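You operate a simulated robot arm through the tools that you are given. There is no shell and no other tool. Be economical: measure what you need, move in short steps, check, and stop when the job is done.

You run a simulated two-armed robot. Do the job below in one go: nothing can be reset, and whatever is moved stays where it is left.

TASK
Run the load bank at the watts on the load card till its green lamp lights.
Fine: fan on first; afterwards dial off, and fan off once the heat shows under 35 C.

It is judged by the outcome, as a careful person would: the job done as asked, and still so three seconds after it is handed in. It fails if anything else is knocked over, pushed out of place, dropped, spilled or broken.

THE ROBOT
Two 7-joint arms with two-finger grippers on one trunk, on a base that drives. Base frame: it is fixed to the floor where the robot stands at the start and does not move with it; the origin is under the middle of the robot, x ahead of it, y to its left, z up. Lengths are in mm, angles in rad, forces in N, time in s.
The left shoulder is at the start at [11, 107, 1195], the right one opposite. With the tool pointing down near the work surface each hand reaches from about 100 to 800 mm from the robot's upright axis, wherever it stands, measured 20 degrees to its own side. Places, roughly: heat display [400, 100, 900]; load dial [500, -100, 900]; load fan switch [400, 0, 900]. Payload 2.94 kg a hand.
The tool frame of a hand sits at the grasp point between the pads (the TCP): z along the fingers, y along the line on which they close. The tips reach 30 mm beyond it. Largest opening 138 mm; the body of the gripper starts 109 mm behind the TCP.
Orientation is that of the tool frame in the base frame, as [roll, pitch, yaw] about the fixed x, y, z axes, in that order (R = Rz(yaw) Ry(pitch) Rx(roll)). With the fingers straight down and closing along the base's y, the tool's x points along the base's -x, its y along +y and its z along -z.

THE INTERFACE
- The arms move only by the tool apply_moves. It takes "left_steps", "right_steps" or both (then of equal length, played together; a hand with none holds still); each is a list of rows, each a list of 2 entries, a list of its own where there are three numbers: the shift along the tool's x, y, z in mm, then the turn, a rotation vector about the tool's x, y, z in rad. In form: [[[tx, ty, tz], [ax, ay, az]], ...]. A call has 1 to 8 rows; each row is the pose to reach, as a shift and turn from the pose commanded when the call began, along the tool's axes at that moment. "left_grip" and "right_grip" are, for a hand that has rows, the finger opening in mm, from 0 to 138, set as the call begins (left out, the last holds). Each row takes 0.2 s and may step no farther than 50 mm and 0.15 rad from the row before; otherwise, or with a gripper value out of range, the whole call is refused. A pose out of reach is approached as far as the arm can. The call stops where the force on the tool passes 40 N (or 10 N more than at its start, if that is more) or the arm is blocked; 0.2 s more then pass. Each finger halts on what it meets, pressing with about 31 N; the grip force reading is that of the motor and also rises with nothing between the fingers. The clock runs only during rows and for 0.2 s after the last one: add rows that repeat a pose to give the fingers time. The reply holds the time, the measured pose of the TCP, the force on the tool along the base axes, the opening and the grip force, in the units named above and with some noise, with the torque about the TCP (base axes, N m) and any sound that the robot's microphone picked up, and new pictures: "pictures" is both (left out), scene, wrist or none (wrist: the cameras of the hands that moved).
- Cameras (640 x 400 px; columns grow to the right, rows downward): "scene" is now at [49.8, -100.9, 1638.5]; the picture's right is [-0.11, -0.99, -0.06], its down [-0.91, 0.13, -0.40] and it looks along [0.41, 0.01, -0.91] (base axes); focal length 262 px, centre (320, 200). "left" rides on the left gripper at [71, -19, -146] in its tool frame; the picture's right is [0.26, 0.97, 0.00], its down [-0.85, 0.23, -0.48] and it looks along [-0.46, 0.12, 0.88] (tool axes); focal length 280 px, centre (320, 200). "right" rides on the right gripper at [71, 19, -146] in its tool frame; the picture's right is [-0.26, 0.97, 0.00], its down [-0.85, -0.23, -0.48] and it looks along [-0.46, -0.12, 0.88] (tool axes); focal length 280 px, centre (320, 200). There is no depth. A picture from a camera that has moved, and an enlarged one, comes with that camera's place and axes in the base frame and with its lens.
- lift_body(by): slides the trunk up (or, below 0, down) by that many mm; the arms and the scene camera ride with it, the base frame stays. It gives what a move gives, with no picture.
- base_move(legs): drives the robot by 1 to 6 legs, each [ahead, turn to the left] in mm and rad, along the robot's own axes; the way and the turn of a leg run together, so that a leg with both is an arc; at most 1500 mm and 3.142 rad a leg. The arms and the cameras ride along, it lands a little off, and it stops where it bumps. It gives what a move gives, and a new picture of the scene camera.
- pan_tilt(pan, tilt): turns the head with the scene camera to pan (to the left, within 2.094 rad either way) and tilt (down, from -0.506 to 1.204), counted from straight ahead of the robot. It gives what a move gives, and a new picture of the scene camera.
- enlarge(camera, box): a new picture of the part [left, top, right, bottom] of that camera's present view, enlarged. No time passes.
- job_done(): hands the job in; it is judged then, once.

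Go step by step. Nothing tells you exact positions but the pictures and the camera data: compare them with the known pose of the tool, close in by small moves and look again before you grip or let go. The budget is 120 turns and 260 pictures, counting those below and the enlarged ones. Unless the task says otherwise, let go and move clear before handing in, and close with one line.

The tools are called as name(argument=value, ...) on one line, values as JSON. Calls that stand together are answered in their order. apply_moves: Moves the arms, as the interface text tells. Its arguments: {"type":"object","properties":{"left_steps":{"type":"array","items":{"type":"array"}},"left_grip":{"type":"number"},"right_steps":{"type":"array","items":{"type":"array"}},"right_grip":{"type":"number"},"pictures":{"type":"string","enum":["both","scene","wrist","none"]}},"required":[]} The other tools are called the same way: lift_body (by) slides the trunk up or down; base_move (legs) drives the base; pan_tilt (pan, tilt) turns the head that bears the scene camera; enlarge (camera, box) takes an enlarged picture of a part of a camera's view; job_done () hands the job in.

At the start:

```text
clock: 0.0
left_tool_pos: [326.5, 40.7, 1080.5]
left_tool_rot: [3.123, 0.009, 3.125]
left_ft_force: [-0.1, 0.8, -0.1]
left_moment: [-0.01, 0.03, 0.01]
left_gripper_width: 137.9
left_grip_force: 0.2
right_tool_pos: [353.8, -262.0, 1064.1]
right_tool_rot: [-3.1, 0.04, 3.079]
right_ft_force: [0.6, 0.0, -0.2]
right_moment: [0.0, -0.01, 0.0]
right_gripper_width: 138.1
right_grip_force: 0.0
trunk travel left (down, up): [-350.0, 384.0]
robot x, y, heading: [0.6, -1.8, 0.007]
head pan, tilt: [-0.12, 1.182]
```

scene: 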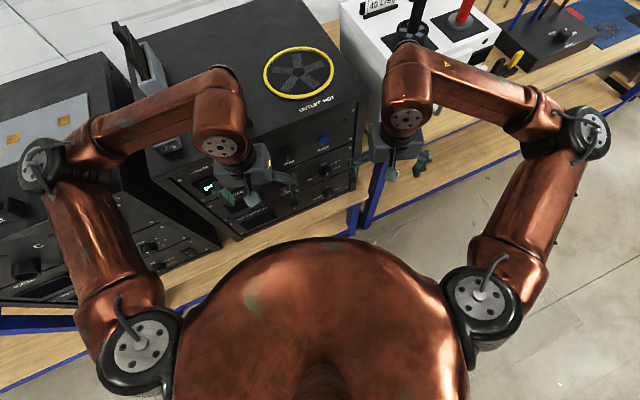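
right: 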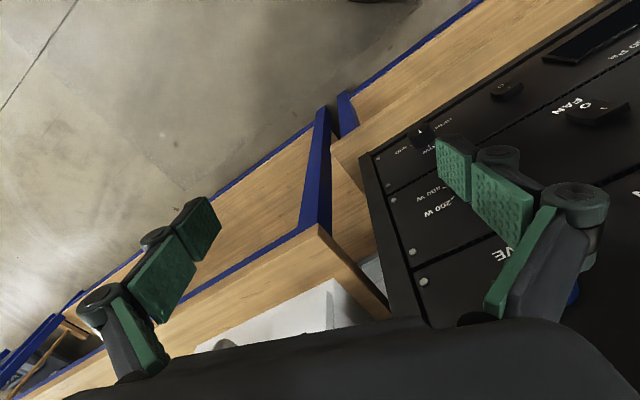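
left: 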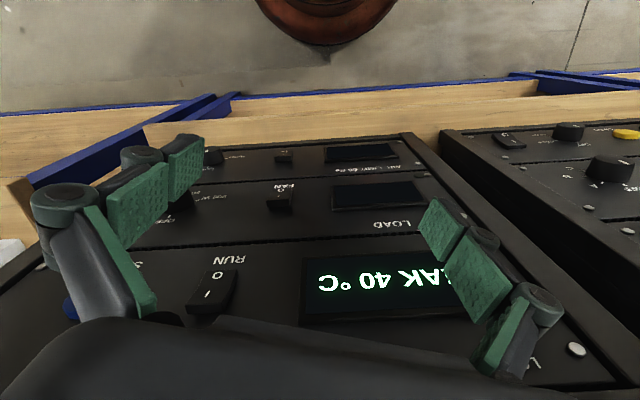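

I see a rack cabinet with several panels (oven/run, load, aux) and need to read the labels and find the load card. I'll look closer first.

enlarge(camera="left", box=[100, 120, 460, 345])

enlarge(camera="right", box=[340, 0, 640, 330])

enlarge(camera="scene", box=[120, 80, 400, 260])

pan_tilt(pan=0, tilt=0.7)

```text
1.78 times, centred on (280, 232) of left
camera zoom: at [253.3, 19.2, 1224.2], right [-0.25, 0.97, 0.02], down [0.85, 0.21, 0.49], along [0.47, 0.13, -0.87], focal length 498 px, centre (391, 142)
```

zoom: 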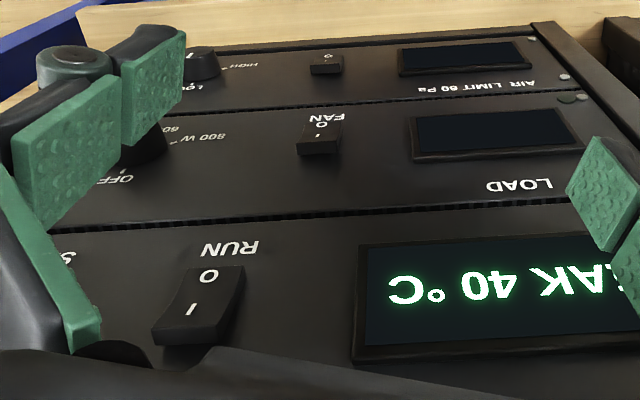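

```text
1.21 times, centred on (490, 165) of right
camera zoom: at [278.2, -230.9, 1205.1], right [0.32, 0.95, -0.03], down [0.81, -0.26, 0.52], along [0.48, -0.19, -0.85], focal length 340 px, centre (114, 242)
```

zoom: 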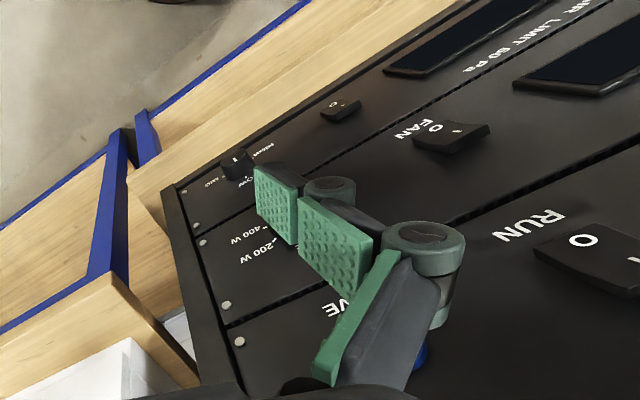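

```text
2.22 times, centred on (260, 170) of scene
camera zoom: at [49.8, -100.9, 1638.5], right [-0.11, -0.99, -0.06], down [-0.91, 0.13, -0.4], along [0.41, 0.01, -0.91], focal length 582 px, centre (453, 267)
```

zoom: 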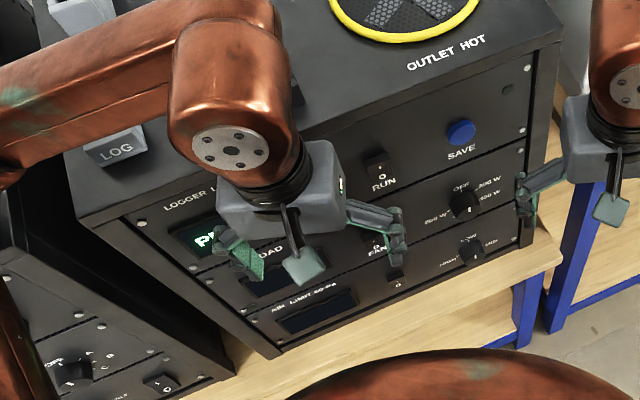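

```text
clock: 0.9
left_tool_pos: [338.8, 81.2, 1062.3]
left_tool_rot: [-3.122, -0.009, 3.092]
left_ft_force: [0.0, 0.2, 0.4]
left_moment: [-0.02, -0.02, -0.01]
left_gripper_width: 138.0
left_grip_force: 0.1
right_tool_pos: [379.7, -235.9, 1065.5]
right_tool_rot: [-3.016, 0.057, 3.053]
right_ft_force: [-0.3, 0.0, 0.1]
right_moment: [0.0, -0.03, -0.01]
right_gripper_width: 137.9
right_grip_force: 0.1
trunk travel left (down, up): [-350.0, 384.0]
robot x, y, heading: [3.8, -3.4, 0.009]
head pan, tilt: [0.0, 0.7]
camera scene: at [109.2, -107.3, 1671.1], right [0.01, -1.0, -0.06], down [-0.63, 0.04, -0.77], along [0.77, 0.05, -0.63], focal length 262 px, centre (320, 200)
```

scene: 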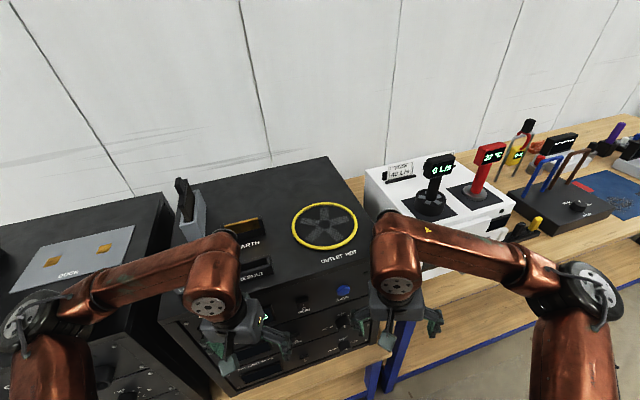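

The tower's middle panel is the load bank (fan switch, dial OFF/200/400/600/800 W). I'll find the load card among the things on top.

enlarge(camera="scene", box=[150, 150, 390, 300])

enlarge(camera="scene", box=[360, 120, 640, 260])

enlarge(camera="scene", box=[140, 260, 400, 400])

```text
2.67 times, centred on (270, 225) of scene
camera zoom: at [109.2, -107.3, 1671.1], right [0.01, -1.0, -0.06], down [-0.63, 0.04, -0.77], along [0.77, 0.05, -0.63], focal length 699 px, centre (453, 133)
```

zoom: 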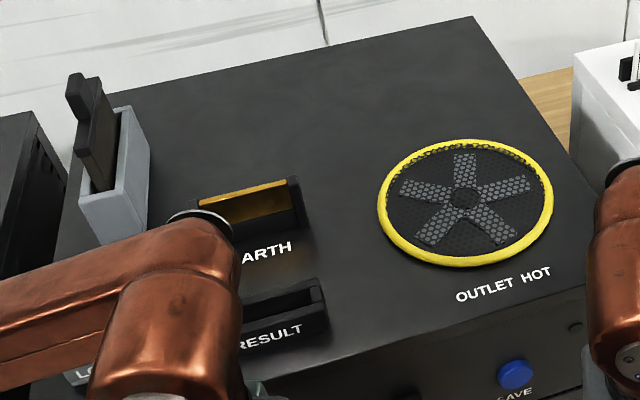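

```text
2.29 times, centred on (500, 190) of scene
camera zoom: at [109.2, -107.3, 1671.1], right [0.01, -1.0, -0.06], down [-0.63, 0.04, -0.77], along [0.77, 0.05, -0.63], focal length 599 px, centre (-91, 223)
```

zoom: 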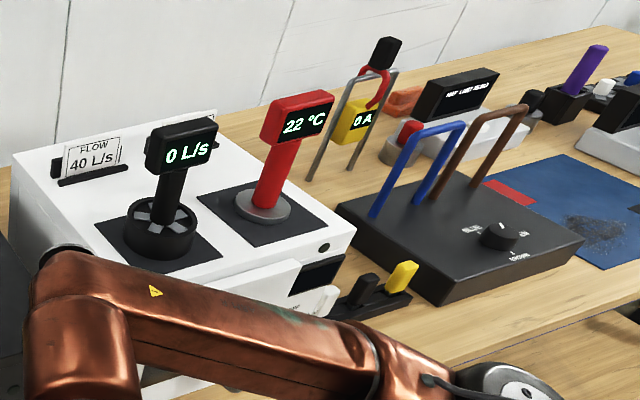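

```text
2.46 times, centred on (270, 330) of scene
camera zoom: at [109.2, -107.3, 1671.1], right [0.01, -1.0, -0.06], down [-0.63, 0.04, -0.77], along [0.77, 0.05, -0.63], focal length 645 px, centre (443, -120)
```

zoom: 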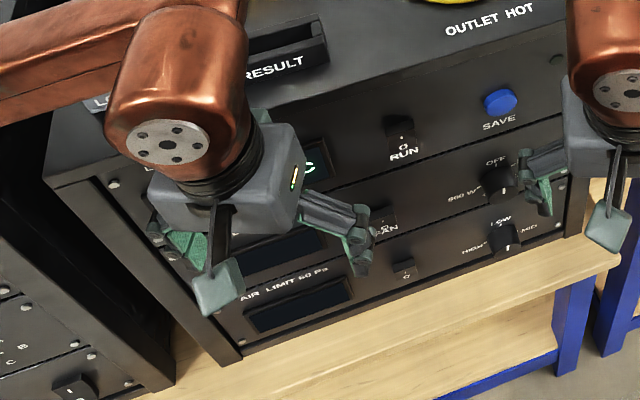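

The flow card isn't the load card; I'll look left and right for it.

pan_tilt(pan=0.9, tilt=0.6)

pan_tilt(pan=-0.9, tilt=0.6)

```text
clock: 2.1
left_tool_pos: [339.4, 80.3, 1061.6]
left_tool_rot: [-3.124, -0.007, 3.091]
left_ft_force: [-0.4, 0.5, -0.2]
left_moment: [0.0, -0.03, 0.02]
left_gripper_width: 138.2
left_grip_force: 0.3
right_tool_pos: [379.5, -234.8, 1065.8]
right_tool_rot: [-3.015, 0.055, 3.056]
right_ft_force: [0.0, -0.8, 0.2]
right_moment: [0.01, 0.01, 0.0]
right_gripper_width: 138.0
right_grip_force: 0.1
trunk travel left (down, up): [-350.0, 384.0]
robot x, y, heading: [-2.5, -4.6, 0.007]
head pan, tilt: [0.901, 0.6]
camera scene: at [79.3, -39.6, 1683.3], right [0.79, -0.61, -0.03], down [-0.34, -0.39, -0.86], along [0.52, 0.68, -0.52], focal length 262 px, centre (320, 200)
```

scene: 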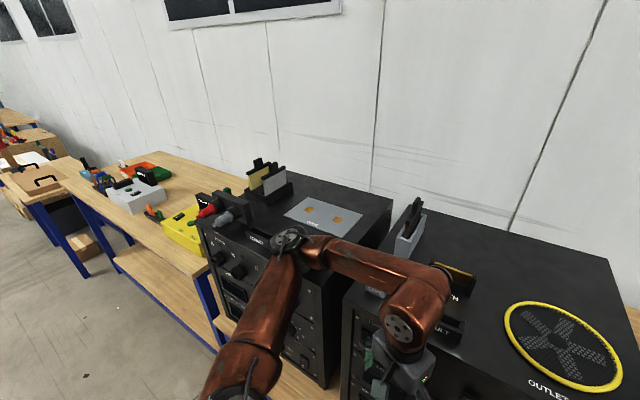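

```text
clock: 3.9
left_tool_pos: [339.8, 80.4, 1062.5]
left_tool_rot: [-3.122, -0.007, 3.091]
left_ft_force: [-1.0, 0.0, -0.1]
left_moment: [0.01, 0.02, 0.01]
left_gripper_width: 138.1
left_grip_force: 0.0
right_tool_pos: [379.6, -234.4, 1064.9]
right_tool_rot: [-3.017, 0.056, 3.055]
right_ft_force: [0.6, -0.4, 0.4]
right_moment: [0.0, -0.01, 0.01]
right_gripper_width: 137.7
right_grip_force: 0.1
trunk travel left (down, up): [-350.0, 384.0]
robot x, y, heading: [-0.2, -4.2, 0.01]
head pan, tilt: [-0.901, 0.6]
camera scene: at [80.1, -177.7, 1674.4], right [-0.78, -0.63, -0.05], down [-0.34, 0.49, -0.8], along [0.53, -0.61, -0.6], focal length 262 px, centre (320, 200)
```

scene: 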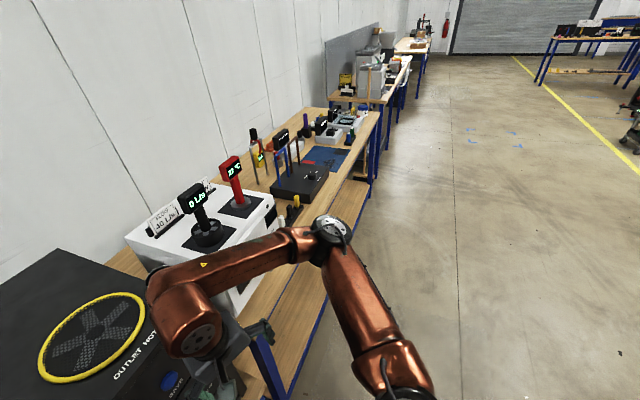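

enlarge(camera="scene", box=[120, 100, 390, 260])

pan_tilt(pan=0.7, tilt=0.8)

enlarge(camera="scene", box=[120, 60, 420, 260])

enlarge(camera="left", box=[0, 0, 640, 400])

enlarge(camera="right", box=[320, 50, 640, 250])

```text
2.37 times, centred on (255, 180) of scene
camera zoom: at [80.1, -177.7, 1674.4], right [-0.78, -0.63, -0.05], down [-0.34, 0.49, -0.8], along [0.53, -0.61, -0.6], focal length 621 px, centre (474, 247)
```

zoom: 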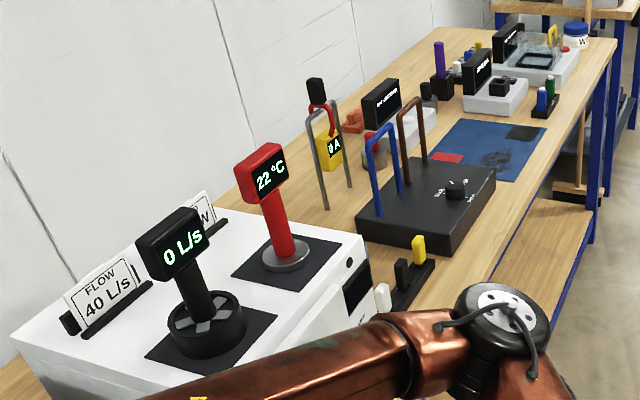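

```text
clock: 5.6
left_tool_pos: [338.8, 79.8, 1062.4]
left_tool_rot: [-3.121, -0.006, 3.092]
left_ft_force: [0.8, -0.2, -0.4]
left_moment: [-0.01, 0.0, -0.01]
left_gripper_width: 137.9
left_grip_force: 0.1
right_tool_pos: [380.2, -234.2, 1066.7]
right_tool_rot: [-3.015, 0.058, 3.056]
right_ft_force: [0.3, -0.1, -0.6]
right_moment: [0.0, -0.01, -0.03]
right_gripper_width: 137.8
right_grip_force: 0.1
trunk travel left (down, up): [-350.0, 384.0]
robot x, y, heading: [-1.7, -4.1, 0.009]
head pan, tilt: [0.7, 0.799]
camera scene: at [86.6, -56.2, 1665.4], right [0.65, -0.76, -0.04], down [-0.54, -0.42, -0.73], along [0.54, 0.5, -0.68], focal length 262 px, centre (320, 200)
```

scene: 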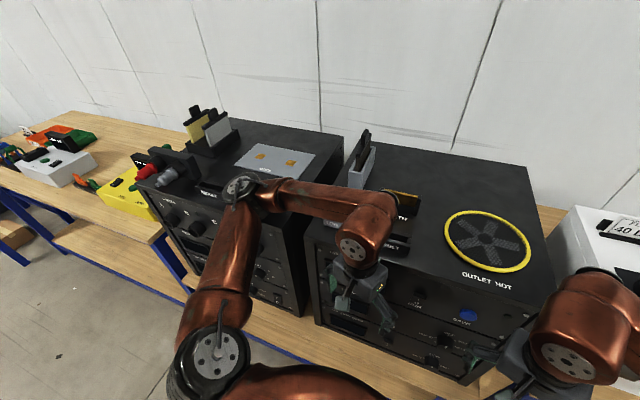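

```text
2.00 times, centred on (270, 160) of scene
camera zoom: at [86.6, -56.2, 1665.4], right [0.65, -0.76, -0.04], down [-0.54, -0.42, -0.73], along [0.54, 0.5, -0.68], focal length 524 px, centre (420, 280)
```

zoom: 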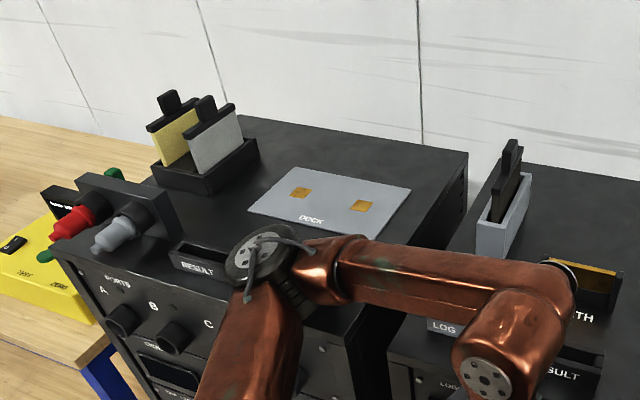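

```text
1.00 times, centred on (320, 200) of left (not enlarged: the box is as wide or as high as the picture)
camera zoom: at [268.3, 67.0, 1208.4], right [-0.21, 0.98, -0.02], down [0.86, 0.2, 0.46], along [0.46, 0.08, -0.89], focal length 280 px, centre (320, 200)
```

zoom: 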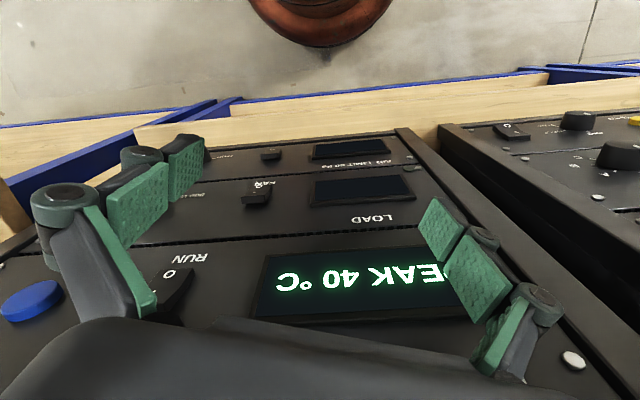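

```text
2.00 times, centred on (480, 150) of right
camera zoom: at [304.4, -190.0, 1203.8], right [0.35, 0.93, -0.11], down [0.8, -0.24, 0.55], along [0.49, -0.28, -0.83], focal length 561 px, centre (0, 300)
```

zoom: 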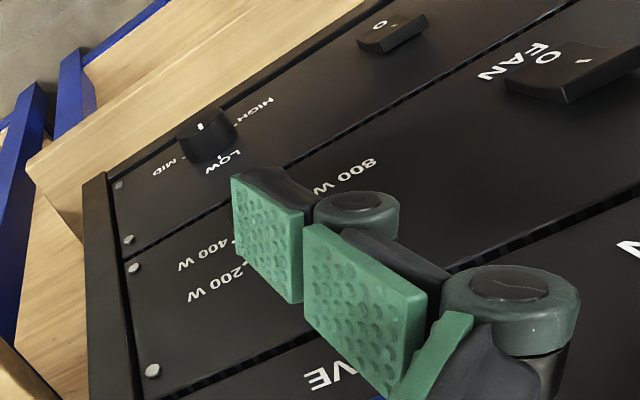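

There's a second card on the white box, ending in "W", behind the flow meter. I'll raise the trunk to look over the meter.

lift_body(by=300)

pan_tilt(pan=-0.6, tilt=0.9)

enlarge(camera="scene", box=[200, 60, 440, 240])

```text
clock: 5.9
left_tool_pos: [356.1, 107.3, 1060.5]
left_tool_rot: [-3.062, 0.03, 3.069]
left_ft_force: [-0.4, 3.6, -2.5]
left_moment: [-0.55, -0.04, -0.02]
left_gripper_width: 138.1
left_grip_force: 0.0
right_tool_pos: [409.9, -197.3, 1068.1]
right_tool_rot: [-2.939, 0.077, 2.999]
right_ft_force: [2.2, 1.6, -0.6]
right_moment: [-0.39, 0.26, -0.09]
right_gripper_width: 138.0
right_grip_force: 0.1
trunk travel left (down, up): [-352.0, 383.0]
robot x, y, heading: [0.6, -1.4, 0.005]
head pan, tilt: [0.7, 0.799]
stopped: the arm was blocked; the commanded pose is now the measured one
```

```text
clock: 7.4
left_tool_pos: [347.2, 112.5, 1060.5]
left_tool_rot: [-3.068, 0.022, 3.058]
left_ft_force: [0.5, 0.2, -0.3]
left_moment: [0.0, -0.01, -0.04]
left_gripper_width: 137.8
left_grip_force: 0.0
right_tool_pos: [397.6, -193.4, 1072.5]
right_tool_rot: [-2.956, 0.082, 3.0]
right_ft_force: [0.2, -0.5, -0.5]
right_moment: [-0.01, 0.02, -0.02]
right_gripper_width: 138.0
right_grip_force: 0.1
trunk travel left (down, up): [-352.0, 383.0]
robot x, y, heading: [2.2, -2.4, 0.01]
head pan, tilt: [-0.6, 0.901]
camera scene: at [108.8, -155.4, 1651.0], right [-0.56, -0.83, -0.06], down [-0.65, 0.48, -0.59], along [0.52, -0.29, -0.81], focal length 262 px, centre (320, 200)
```

scene: 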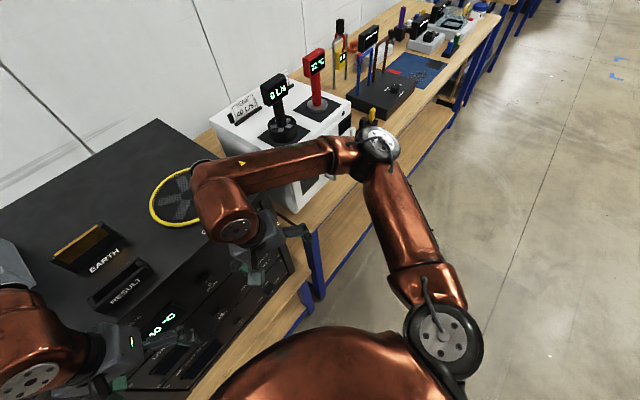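

```text
2.22 times, centred on (320, 150) of scene
camera zoom: at [108.8, -155.4, 1651.0], right [-0.56, -0.83, -0.06], down [-0.65, 0.48, -0.59], along [0.52, -0.29, -0.81], focal length 582 px, centre (320, 311)
```

zoom: 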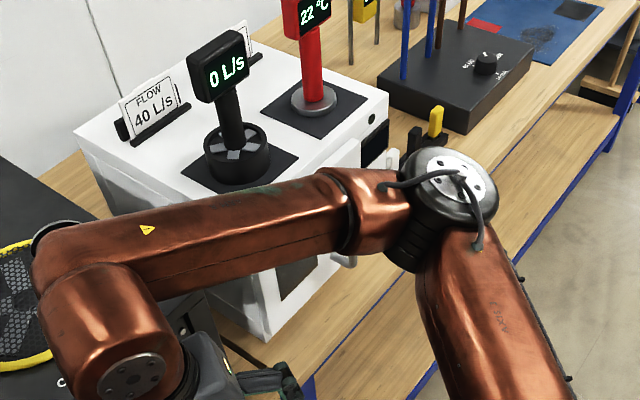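

The lift stopped early and the arms shifted a bit. I'll try a small lift to see how it behaves.

lift_body(by=40)

apply_moves(right_steps=[[[30, 0, 0], [0, 0, 0]], [[30, 0, 0], [0, 0, 0]]], pictures="none")

```text
clock: 7.7
left_tool_pos: [351.0, 161.7, 1068.0]
left_tool_rot: [-2.991, 0.106, 3.059]
left_ft_force: [-0.6, -1.7, -0.1]
left_moment: [0.16, -0.1, 0.03]
left_gripper_width: 137.9
left_grip_force: 0.0
right_tool_pos: [406.5, -130.3, 1086.9]
right_tool_rot: [-2.856, 0.127, 2.946]
right_ft_force: [0.3, -1.3, 0.9]
right_moment: [0.18, -0.03, 0.05]
right_gripper_width: 138.0
right_grip_force: 0.0
trunk travel left (down, up): [-356.0, 378.0]
robot x, y, heading: [0.4, -4.4, 0.01]
head pan, tilt: [-0.6, 0.901]
stopped: the arm was blocked; the commanded pose is now the measured one
```

```text
clock: 8.1
left_tool_pos: [348.2, 236.6, 1050.3]
left_tool_rot: [-2.971, 0.105, 3.073]
left_ft_force: [3.6, -53.0, 28.0]
left_moment: [4.88, 0.21, -0.31]
left_gripper_width: 112.9
left_grip_force: 0.0
right_tool_pos: [381.6, -60.3, 1085.6]
right_tool_rot: [-2.806, 0.128, 3.018]
right_ft_force: [-0.4, -2.1, 1.5]
right_moment: [0.28, -0.05, 0.04]
right_gripper_width: 137.8
right_grip_force: 0.1
trunk travel left (down, up): [-356.0, 378.0]
robot x, y, heading: [-2.0, 0.7, 0.012]
head pan, tilt: [-0.6, 0.901]
stopped in row 1 (left hand): the arm was blocked; the commanded pose is now the measured one
```

The arms keep swinging left and the left hand has met something. I must look before anything else.

pan_tilt(pan=0.3, tilt=1.0)

enlarge(camera="left", box=[0, 0, 640, 400])

enlarge(camera="right", box=[0, 0, 640, 400])

```text
clock: 9.2
left_tool_pos: [340.3, 227.4, 1061.8]
left_tool_rot: [-3.009, 0.111, 3.088]
left_ft_force: [0.1, 0.9, -0.2]
left_moment: [-0.02, 0.01, -0.04]
left_gripper_width: 138.2
left_grip_force: 0.1
right_tool_pos: [373.0, -83.2, 1089.9]
right_tool_rot: [-2.828, 0.128, 3.013]
right_ft_force: [0.0, -0.5, -0.3]
right_moment: [0.01, 0.03, 0.0]
right_gripper_width: 138.0
right_grip_force: 0.0
trunk travel left (down, up): [-356.0, 378.0]
robot x, y, heading: [-2.9, 0.1, 0.019]
head pan, tilt: [0.3, 1.0]
camera scene: at [77.3, 14.5, 1652.0], right [0.31, -0.95, 0.0], down [-0.79, -0.26, -0.56], along [0.53, 0.17, -0.83], focal length 262 px, centre (320, 200)
```

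scene: 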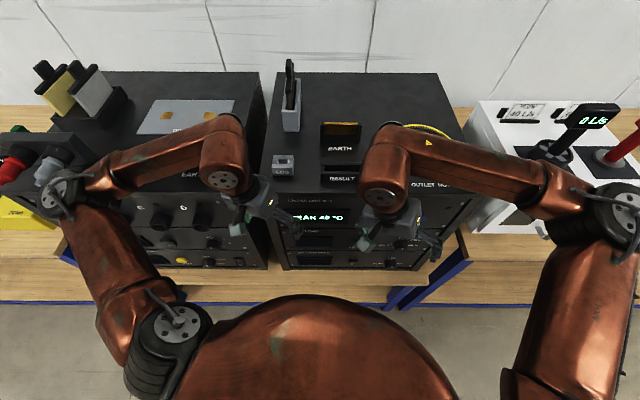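

```text
1.00 times, centred on (320, 200) of left (not enlarged: the box is as wide or as high as the picture)
camera zoom: at [253.6, 232.5, 1199.7], right [-0.19, 0.97, -0.16], down [0.81, 0.25, 0.53], along [0.56, -0.02, -0.83], focal length 280 px, centre (320, 200)
```

zoom: 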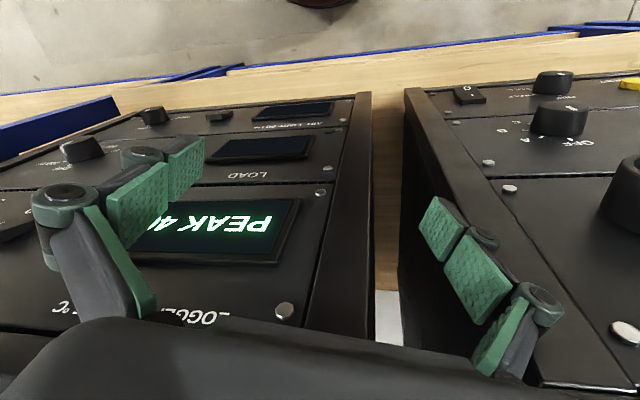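

```text
1.00 times, centred on (320, 200) of right (not enlarged: the box is as wide or as high as the picture)
camera zoom: at [295.0, -7.9, 1212.0], right [0.41, 0.87, -0.26], down [0.76, -0.17, 0.63], along [0.5, -0.46, -0.73], focal length 280 px, centre (320, 200)
```

zoom: 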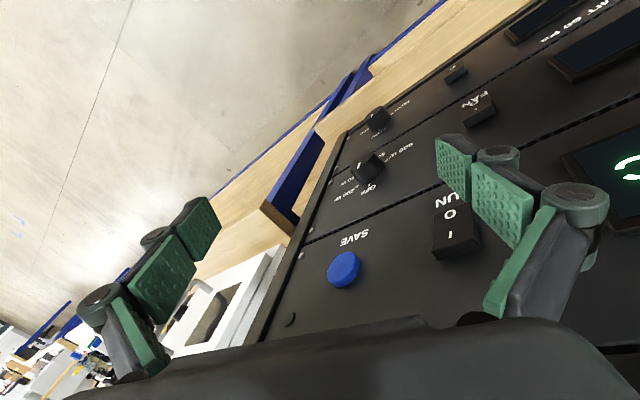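

Things look undisturbed (the hand touched the big left cabinet). The trunk now appears upright. The second card is now partly visible; I'll enlarge it.

enlarge(camera="scene", box=[480, 80, 640, 180])

pan_tilt(pan=0.2, tilt=0.6)

enlarge(camera="scene", box=[400, 130, 560, 260])

```text
4.00 times, centred on (560, 130) of scene
camera zoom: at [77.3, 14.5, 1652.0], right [0.31, -0.95, 0.0], down [-0.79, -0.26, -0.56], along [0.53, 0.17, -0.83], focal length 1048 px, centre (-640, 480)
```

zoom: 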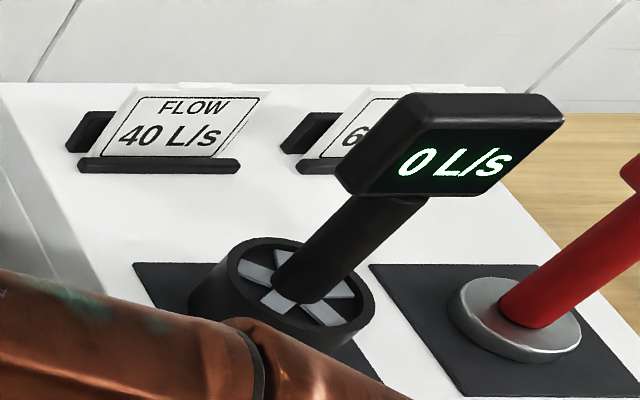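

```text
clock: 10.1
left_tool_pos: [341.1, 227.6, 1061.2]
left_tool_rot: [-3.01, 0.112, 3.088]
left_ft_force: [0.2, 0.4, -0.6]
left_moment: [-0.03, 0.02, 0.01]
left_gripper_width: 137.9
left_grip_force: 0.0
right_tool_pos: [373.2, -83.3, 1088.9]
right_tool_rot: [-2.827, 0.129, 3.013]
right_ft_force: [0.5, 0.1, -1.3]
right_moment: [0.02, 0.0, -0.03]
right_gripper_width: 138.0
right_grip_force: 0.1
trunk travel left (down, up): [-356.0, 378.0]
robot x, y, heading: [-1.5, -4.2, 0.019]
head pan, tilt: [0.201, 0.6]
camera scene: at [96.3, 11.4, 1684.0], right [0.22, -0.98, 0.0], down [-0.54, -0.12, -0.84], along [0.82, 0.18, -0.55], focal length 262 px, centre (320, 200)
```

scene: 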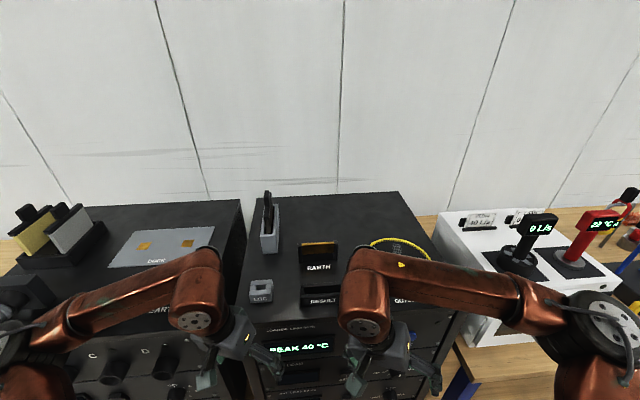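

```text
3.08 times, centred on (480, 195) of scene
camera zoom: at [96.3, 11.4, 1684.0], right [0.22, -0.98, 0.0], down [-0.54, -0.12, -0.84], along [0.82, 0.18, -0.55], focal length 806 px, centre (-172, 215)
```

zoom: 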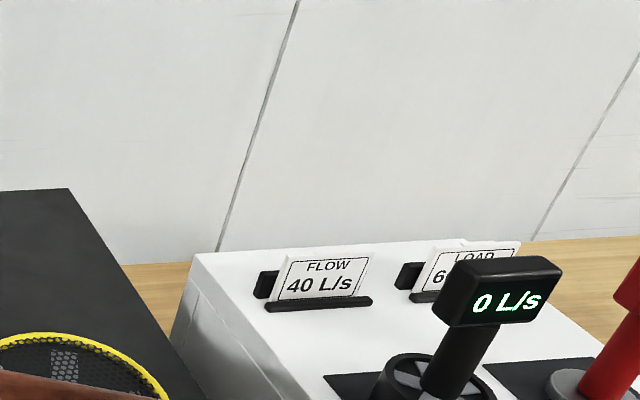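

The load card reads LOAD 600 W (starting with 6, ending in W; the dial has 600). I estimate the tower front at x≈440, FAN switch near (445,17,900). First I level the right hand and pull it back a bit, with the left hand going up clear, to see how the arms behave.

apply_moves(right_steps=[[[15, 0, -10], [-0.1, 0.04, -0.04]], [[30, 0, -20], [-0.2, 0.08, -0.08]], [[50, 0, -30], [-0.313, 0.128, -0.129]]], left_steps=[[[10, 0, -20], [0, 0, 0]], [[20, 0, -40], [0, 0, 0]], [[30, 0, -60], [0, 0, 0]]], pictures="scene")

```text
clock: 10.9
left_tool_pos: [309.5, 228.5, 1112.0]
left_tool_rot: [-2.995, 0.096, 3.068]
left_ft_force: [-0.3, 0.4, 0.0]
left_moment: [0.03, -0.1, 0.0]
left_gripper_width: 138.2
left_grip_force: 0.1
right_tool_pos: [326.0, -69.0, 1107.7]
right_tool_rot: [-3.138, -0.024, 3.117]
right_ft_force: [0.4, -0.7, 0.6]
right_moment: [-0.03, -0.02, -0.01]
right_gripper_width: 138.0
right_grip_force: 0.1
trunk travel left (down, up): [-356.0, 378.0]
robot x, y, heading: [0.4, -3.2, 0.009]
head pan, tilt: [0.201, 0.6]
camera scene: at [121.9, 8.7, 1679.6], right [0.21, -0.98, 0.0], down [-0.55, -0.11, -0.83], along [0.81, 0.18, -0.56], focal length 262 px, centre (320, 200)
```

scene: 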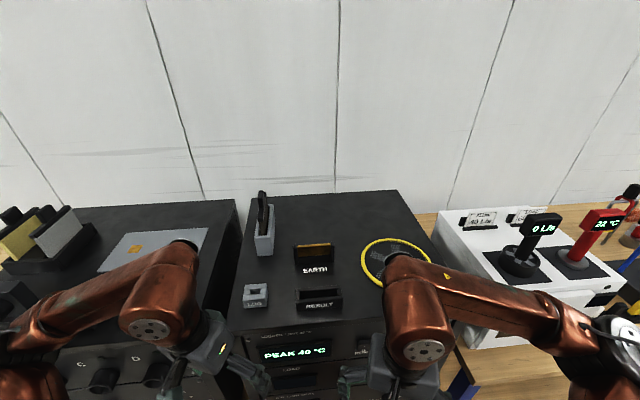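

The arms respond properly now. I'll back the base up 200 mm to get room for the hand to point forward at the vertical panel.

base_move(legs=[[-200, 0]])

```text
clock: 12.5
left_tool_pos: [114.3, 234.0, 1109.6]
left_tool_rot: [-2.989, 0.093, 3.075]
left_ft_force: [-0.7, 0.0, 1.2]
left_moment: [-0.03, -0.07, 0.03]
left_gripper_width: 138.0
left_grip_force: 0.0
right_tool_pos: [132.2, -63.9, 1106.4]
right_tool_rot: [-3.131, -0.029, 3.121]
right_ft_force: [-0.6, 0.3, -0.1]
right_moment: [-0.05, -0.06, 0.03]
right_gripper_width: 138.0
right_grip_force: 0.0
trunk travel left (down, up): [-356.0, 378.0]
robot x, y, heading: [-201.6, -1.7, 0.01]
head pan, tilt: [0.201, 0.6]
camera scene: at [-70.0, 14.5, 1679.4], right [0.21, -0.98, 0.0], down [-0.55, -0.12, -0.83], along [0.81, 0.17, -0.56], focal length 262 px, centre (320, 200)
```

scene: 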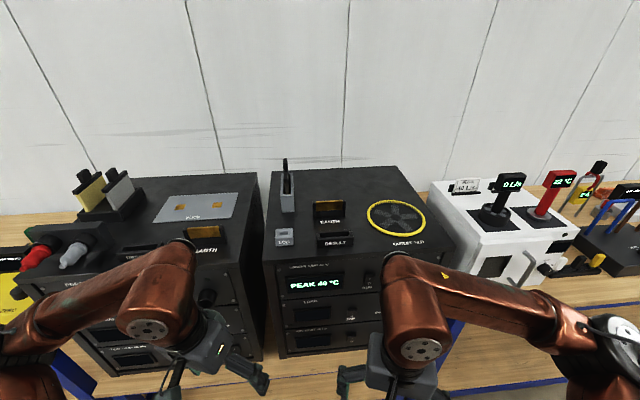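

Now swing the right hand to point forward.

apply_moves(right_steps=[[[-12, 0, 0], [0, -0.145, 0]], [[-24, 0, 0], [0, -0.29, 0]], [[-36, 0, 0], [0, -0.435, 0]], [[-48, 0, 0], [0, -0.58, 0]], [[-60, 0, 0], [0, -0.725, 0]], [[-72, 0, 0], [0, -0.87, 0]], [[-84, 0, 0], [0, -1.015, 0]], [[-96, 0, 0], [0, -1.16, 0]]], pictures="both")

```text
clock: 14.3
left_tool_pos: [116.6, 232.3, 1108.7]
left_tool_rot: [-2.991, 0.091, 3.076]
left_ft_force: [0.1, -1.0, -0.7]
left_moment: [0.06, 0.04, 0.0]
left_gripper_width: 138.3
left_grip_force: 0.1
right_tool_pos: [213.5, -56.2, 1099.5]
right_tool_rot: [-3.108, 0.963, -3.1]
right_ft_force: [0.5, -0.6, 0.1]
right_moment: [0.03, 0.0, 0.02]
right_gripper_width: 138.2
right_grip_force: 0.1
right hand out of reach, approached as far as the arm can: row 7, 8
trunk travel left (down, up): [-356.0, 378.0]
robot x, y, heading: [-195.2, -4.0, 0.012]
head pan, tilt: [0.201, 0.6]
camera scene: at [-67.0, 12.5, 1679.2], right [0.21, -0.98, 0.0], down [-0.55, -0.12, -0.82], along [0.81, 0.17, -0.57], focal length 262 px, centre (320, 200)
camera right: at [52.5, -38.7, 1124.7], right [0.13, 0.97, 0.2], down [0.1, -0.21, 0.97], along [0.99, -0.11, -0.12], focal length 280 px, centre (320, 200)
```

scene: 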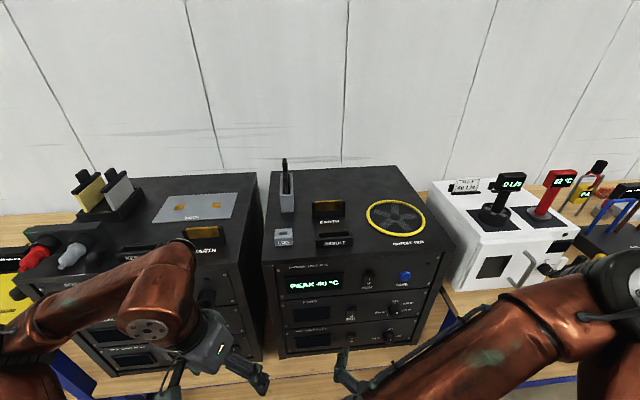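
right: 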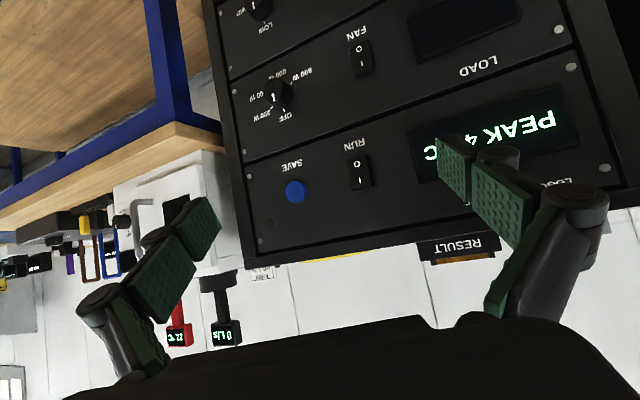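

Good view of the panel (upside-down). Let me read the dial labels.

enlarge(camera="right", box=[210, 10, 410, 140])

enlarge(camera="scene", box=[270, 250, 450, 360])

```text
3.08 times, centred on (310, 75) of right
camera zoom: at [52.5, -38.7, 1124.7], right [0.13, 0.97, 0.2], down [0.1, -0.21, 0.97], along [0.99, -0.11, -0.12], focal length 863 px, centre (351, 585)
```

zoom: 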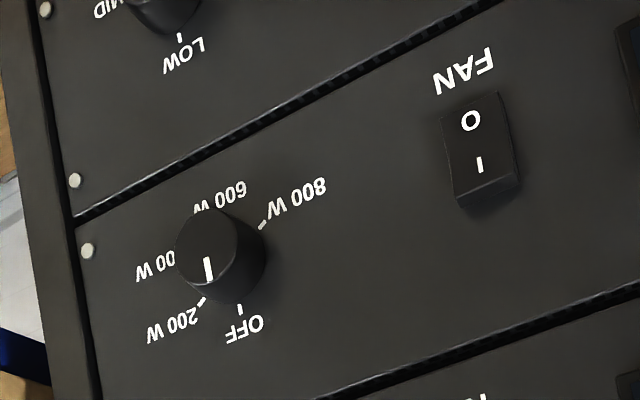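

```text
3.56 times, centred on (360, 305) of scene
camera zoom: at [-67.0, 12.5, 1679.2], right [0.21, -0.98, 0.0], down [-0.55, -0.12, -0.82], along [0.81, 0.17, -0.57], focal length 932 px, centre (178, -173)
```

zoom: 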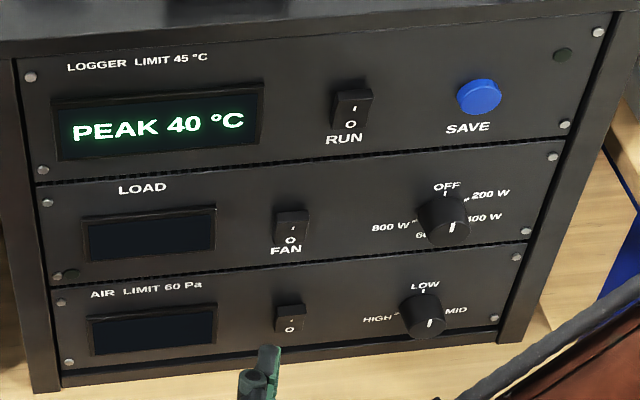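

The dial has OFF at top, 200/400 W on the right, 600 W at bottom, 800 W at left; FAN's "I" is its upper half. I'll close the right gripper and bring it down and forward in front of the FAN switch.

apply_moves(right_steps=[[[8, 9, 24], [0, 0, 0]], [[16, 18, 48], [0, 0, 0]], [[24, 27, 72], [0, 0, 0]], [[32, 36, 96], [0, 0, 0]], [[40, 45, 120], [0, 0, 0]], [[48, 54, 144], [0, 0, 0]], [[56, 71, 182], [0, 0, 0]], [[56, 71, 182], [0, 0, 0]]], right_grip=0, pictures="both")

```text
clock: 16.1
left_tool_pos: [115.8, 232.7, 1109.5]
left_tool_rot: [-2.991, 0.094, 3.075]
left_ft_force: [-0.8, -0.7, 0.2]
left_moment: [0.0, -0.01, 0.0]
left_gripper_width: 138.2
left_grip_force: 0.1
right_tool_pos: [326.2, 13.5, 950.4]
right_tool_rot: [-3.104, 0.964, -3.096]
right_ft_force: [-1.4, -0.9, 0.1]
right_moment: [0.04, 0.01, 0.03]
right_gripper_width: 0.0
right_grip_force: 23.0
trunk travel left (down, up): [-356.0, 378.0]
robot x, y, heading: [-200.6, -6.9, 0.017]
head pan, tilt: [0.201, 0.6]
camera scene: at [-69.7, 13.7, 1679.5], right [0.21, -0.98, 0.0], down [-0.55, -0.12, -0.83], along [0.81, 0.17, -0.56], focal length 262 px, centre (320, 200)
camera right: at [167.0, 31.8, 974.5], right [0.13, 0.97, 0.2], down [0.09, -0.21, 0.97], along [0.99, -0.11, -0.12], focal length 280 px, centre (320, 200)
```

scene: 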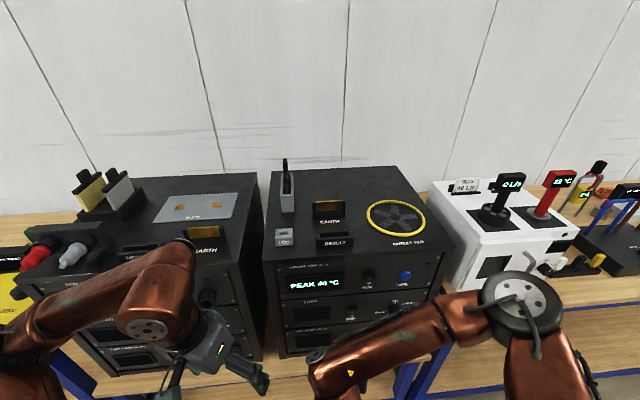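
right: 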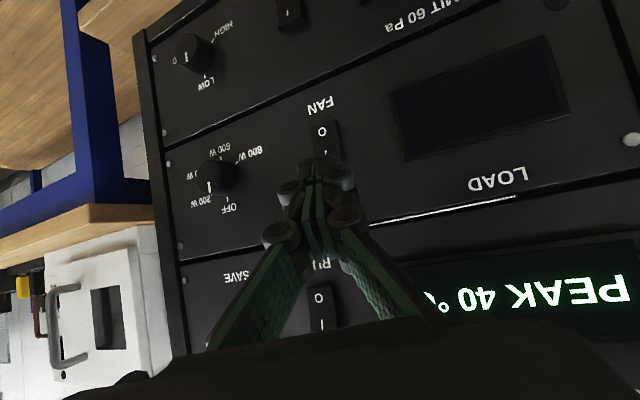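

FAN switch is at about (446,16,885); its I-half is just above. I move the closed tips to just in front of the upper half.

apply_moves(right_steps=[[[-4, 1, 25], [0, 0, 0]], [[-8, 2, 50], [0, 0, 0]], [[-12, 3, 70], [0, 0, 0]]], pictures="wrist")

enlarge(camera="right", box=[180, 20, 440, 220])

```text
clock: 16.9
left_tool_pos: [116.8, 233.8, 1109.4]
left_tool_rot: [-2.991, 0.094, 3.075]
left_ft_force: [0.7, 0.3, -0.3]
left_moment: [0.0, 0.01, 0.01]
left_gripper_width: 138.1
left_grip_force: 0.1
right_tool_pos: [392.1, 16.8, 920.4]
right_tool_rot: [-3.103, 0.966, -3.096]
right_ft_force: [0.0, 1.0, 0.4]
right_moment: [-0.02, 0.03, 0.04]
right_gripper_width: 0.0
right_grip_force: 28.6
trunk travel left (down, up): [-356.0, 378.0]
robot x, y, heading: [-198.3, -4.7, 0.014]
head pan, tilt: [0.201, 0.6]
camera right: at [233.0, 35.4, 944.6], right [0.13, 0.97, 0.19], down [0.1, -0.21, 0.97], along [0.99, -0.11, -0.12], focal length 280 px, centre (320, 200)
```

right: 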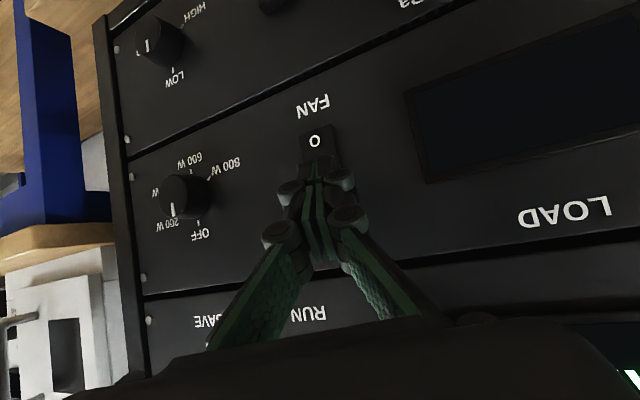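

```text
2.00 times, centred on (310, 120) of right
camera zoom: at [233.0, 35.4, 944.6], right [0.13, 0.97, 0.19], down [0.1, -0.21, 0.97], along [0.99, -0.11, -0.12], focal length 561 px, centre (340, 360)
```

zoom: 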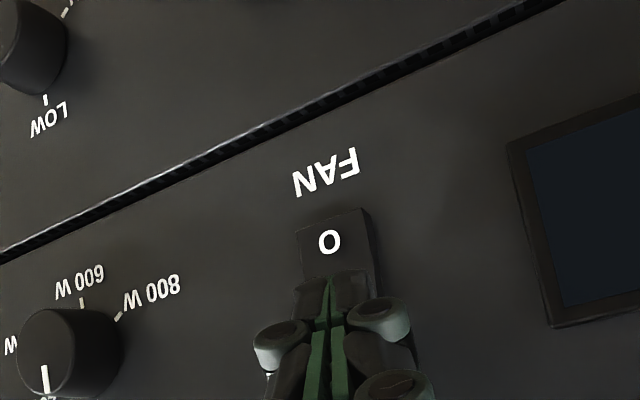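

The tips are in front of the I-half (z≈900). I push straight forward in small steps.

apply_moves(right_steps=[[[-4.5, 0, 6.5], [0, 0, 0]], [[-7.4, 0, 10.6], [0, 0, 0]], [[-10.3, 0, 14.8], [0, 0, 0]], [[-13.1, 0, 18.9], [0, 0, 0]], [[-16, 0, 23], [0, 0, 0]]], pictures="wrist")

enlarge(camera="right", box=[180, 0, 440, 200])

```text
clock: 18.1
left_tool_pos: [112.3, 233.9, 1110.3]
left_tool_rot: [-2.989, 0.099, 3.077]
left_ft_force: [0.1, 0.4, -0.2]
left_moment: [-0.02, -0.03, 0.0]
left_gripper_width: 137.8
left_grip_force: 0.1
right_tool_pos: [414.5, 18.3, 921.1]
right_tool_rot: [-3.105, 0.964, -3.095]
right_ft_force: [-30.9, -6.2, 6.2]
right_moment: [-0.03, 0.14, 0.07]
right_gripper_width: 0.0
right_grip_force: 28.5
trunk travel left (down, up): [-356.0, 378.0]
robot x, y, heading: [-198.4, -3.7, 0.013]
head pan, tilt: [0.201, 0.6]
camera right: at [255.0, 35.6, 945.3], right [0.13, 0.97, 0.19], down [0.1, -0.21, 0.97], along [0.99, -0.11, -0.12], focal length 280 px, centre (320, 200)
```

right: 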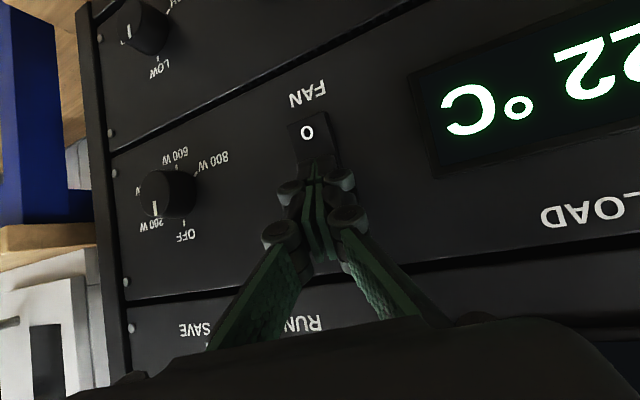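

```text
2.00 times, centred on (310, 100) of right
camera zoom: at [255.0, 35.6, 945.3], right [0.13, 0.97, 0.19], down [0.1, -0.21, 0.97], along [0.99, -0.11, -0.12], focal length 561 px, centre (340, 400)
```

zoom: 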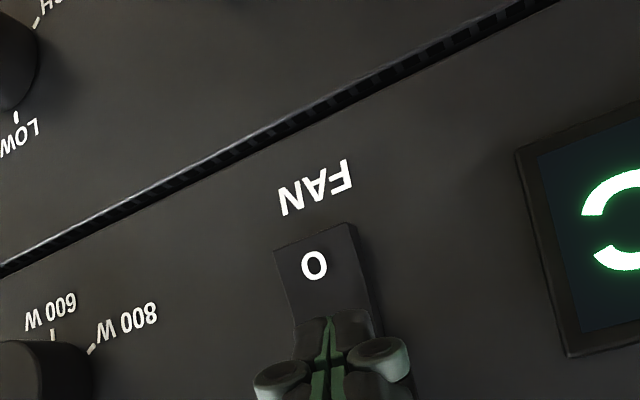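

The fan runs and the load display shows 22 °C. The panel is yawed about 18°, so the dial face is near (477,-132,885), axis along (0.95,0.31,0). I back off and level the hand.

apply_moves(right_steps=[[[23, 0, -33], [0, 0, 0]], [[46, 0, -66], [0, 0, 0]], [[46, -40, -66], [0, -0.1, 0]], [[46, -80, -66], [0, -0.2, 0]], [[46, -120, -66], [0, -0.3, 0]], [[46, -150, -66], [0, -0.4, 0]], [[46, -170, -66], [0, -0.5, 0]], [[46, -170, -66], [0, -0.6, 0]]], right_grip=80, pictures="wrist")

```text
clock: 19.9
left_tool_pos: [116.4, 236.1, 1109.3]
left_tool_rot: [-2.988, 0.094, 3.076]
left_ft_force: [-0.5, 0.7, 0.8]
left_moment: [-0.04, -0.04, -0.01]
left_gripper_width: 138.0
left_grip_force: 0.0
right_tool_pos: [353.1, -140.6, 928.6]
right_tool_rot: [-1.874, 1.547, -1.863]
right_ft_force: [0.1, 1.3, -0.8]
right_moment: [-0.02, 0.02, -0.05]
right_gripper_width: 79.9
right_grip_force: 0.1
right hand out of reach, approached as far as the arm can: row 8
trunk travel left (down, up): [-356.0, 378.0]
robot x, y, heading: [-199.2, -4.4, 0.014]
head pan, tilt: [0.201, 0.6]
camera right: at [205.7, -124.8, 858.6], right [-0.01, 0.97, 0.24], down [-0.47, -0.22, 0.86], along [0.88, -0.1, 0.46], focal length 280 px, centre (320, 200)
```

right: 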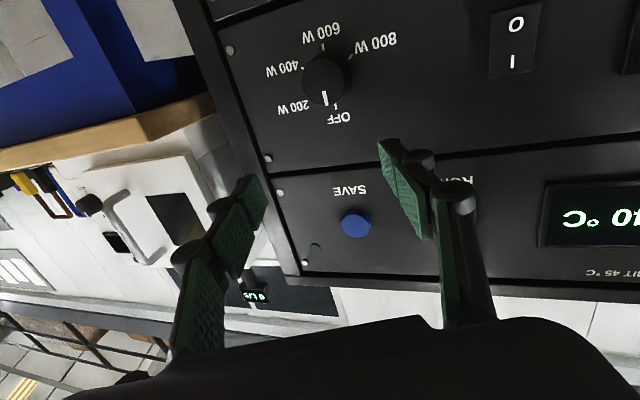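

The hand is now level. Dial detents are about 60° apart (OFF, 200, 400, 600 clockwise; 600 W is opposite OFF). I align with the panel normal in front of the dial.

apply_moves(right_steps=[[[16, -2, 15], [-0.105, 0, 0]], [[32, -4, 35], [-0.21, 0, 0]], [[47, -6, 50], [-0.316, 0, 0]]], pictures="wrist")

enlarge(camera="right", box=[220, 60, 420, 200])

```text
clock: 20.7
left_tool_pos: [114.7, 235.6, 1108.5]
left_tool_rot: [-2.989, 0.094, 3.076]
left_ft_force: [-0.2, -0.5, 0.2]
left_moment: [0.02, -0.01, 0.04]
left_gripper_width: 137.9
left_grip_force: 0.1
right_tool_pos: [352.8, -46.9, 921.0]
right_tool_rot: [-2.428, 1.542, -2.134]
right_ft_force: [0.6, 0.3, -0.6]
right_moment: [0.01, 0.01, 0.01]
right_gripper_width: 79.8
right_grip_force: 0.2
right hand out of reach, approached as far as the arm can: row 1, 2, 3
trunk travel left (down, up): [-356.0, 378.0]
robot x, y, heading: [-197.5, -0.7, 0.013]
head pan, tilt: [0.201, 0.6]
camera right: at [207.0, -72.6, 853.7], right [-0.28, 0.93, 0.24], down [-0.38, -0.34, 0.86], along [0.88, 0.15, 0.44], focal length 280 px, centre (320, 200)
```

right: 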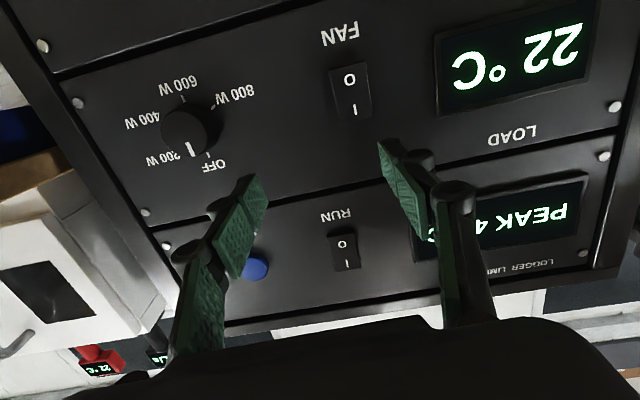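

```text
2.86 times, centred on (320, 130) of right
camera zoom: at [207.0, -72.6, 853.7], right [-0.28, 0.93, 0.24], down [-0.38, -0.34, 0.86], along [0.88, 0.15, 0.44], focal length 801 px, centre (320, 400)
```

zoom: 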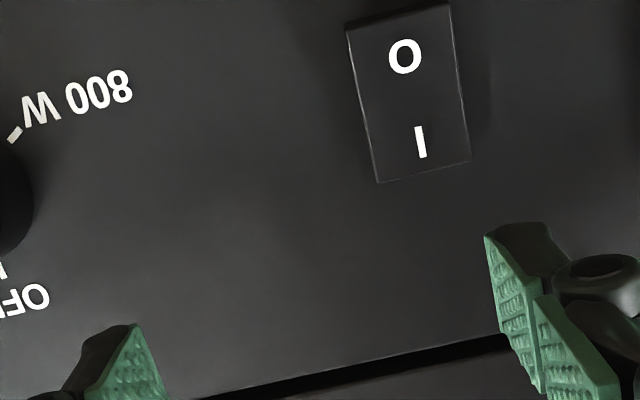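

The wrist is at its limit in this posture. I'll retract the hand, lower the trunk and turn the base to face the panel squarely.

apply_moves(right_steps=[[[-30, 0, -40], [0.1, 0.05, 0]], [[-60, 0, -80], [0.2, 0.1, 0]], [[-95, 0, -110], [0.3, 0.15, 0]], [[-130, 0, -110], [0.3, 0.2, 0]], [[-160, 0, -110], [0.3, 0.25, 0]]], pictures="none")

lift_body(by=-150)

```text
clock: 22.1
left_tool_pos: [116.2, 230.9, 1108.2]
left_tool_rot: [-2.992, 0.094, 3.075]
left_ft_force: [0.4, -0.3, 0.8]
left_moment: [0.07, 0.06, -0.01]
left_gripper_width: 137.9
left_grip_force: 0.0
right_tool_pos: [275.9, -106.6, 1087.6]
right_tool_rot: [-2.725, 1.428, -2.77]
right_ft_force: [0.7, -0.6, -0.7]
right_moment: [0.01, 0.0, 0.07]
right_gripper_width: 80.2
right_grip_force: 0.0
right hand out of reach, approached as far as the arm can: row 5
trunk travel left (down, up): [-356.0, 378.0]
robot x, y, heading: [-199.4, -3.2, 0.01]
head pan, tilt: [0.201, 0.6]
stopped in row 5 (right hand): the arm was blocked; the commanded pose is now the measured one
```

```text
clock: 23.9
left_tool_pos: [115.6, 233.3, 958.8]
left_tool_rot: [-2.99, 0.094, 3.078]
left_ft_force: [-0.2, 0.0, 0.1]
left_moment: [-0.04, 0.0, 0.05]
left_gripper_width: 138.1
left_grip_force: 0.0
right_tool_pos: [304.0, -107.7, 907.6]
right_tool_rot: [-2.851, 1.367, -2.917]
right_ft_force: [0.1, -0.2, -0.2]
right_moment: [0.01, 0.04, 0.0]
right_gripper_width: 80.2
right_grip_force: 0.0
trunk travel left (down, up): [-206.0, 528.0]
robot x, y, heading: [-200.0, -4.4, 0.009]
head pan, tilt: [0.201, 0.6]
```

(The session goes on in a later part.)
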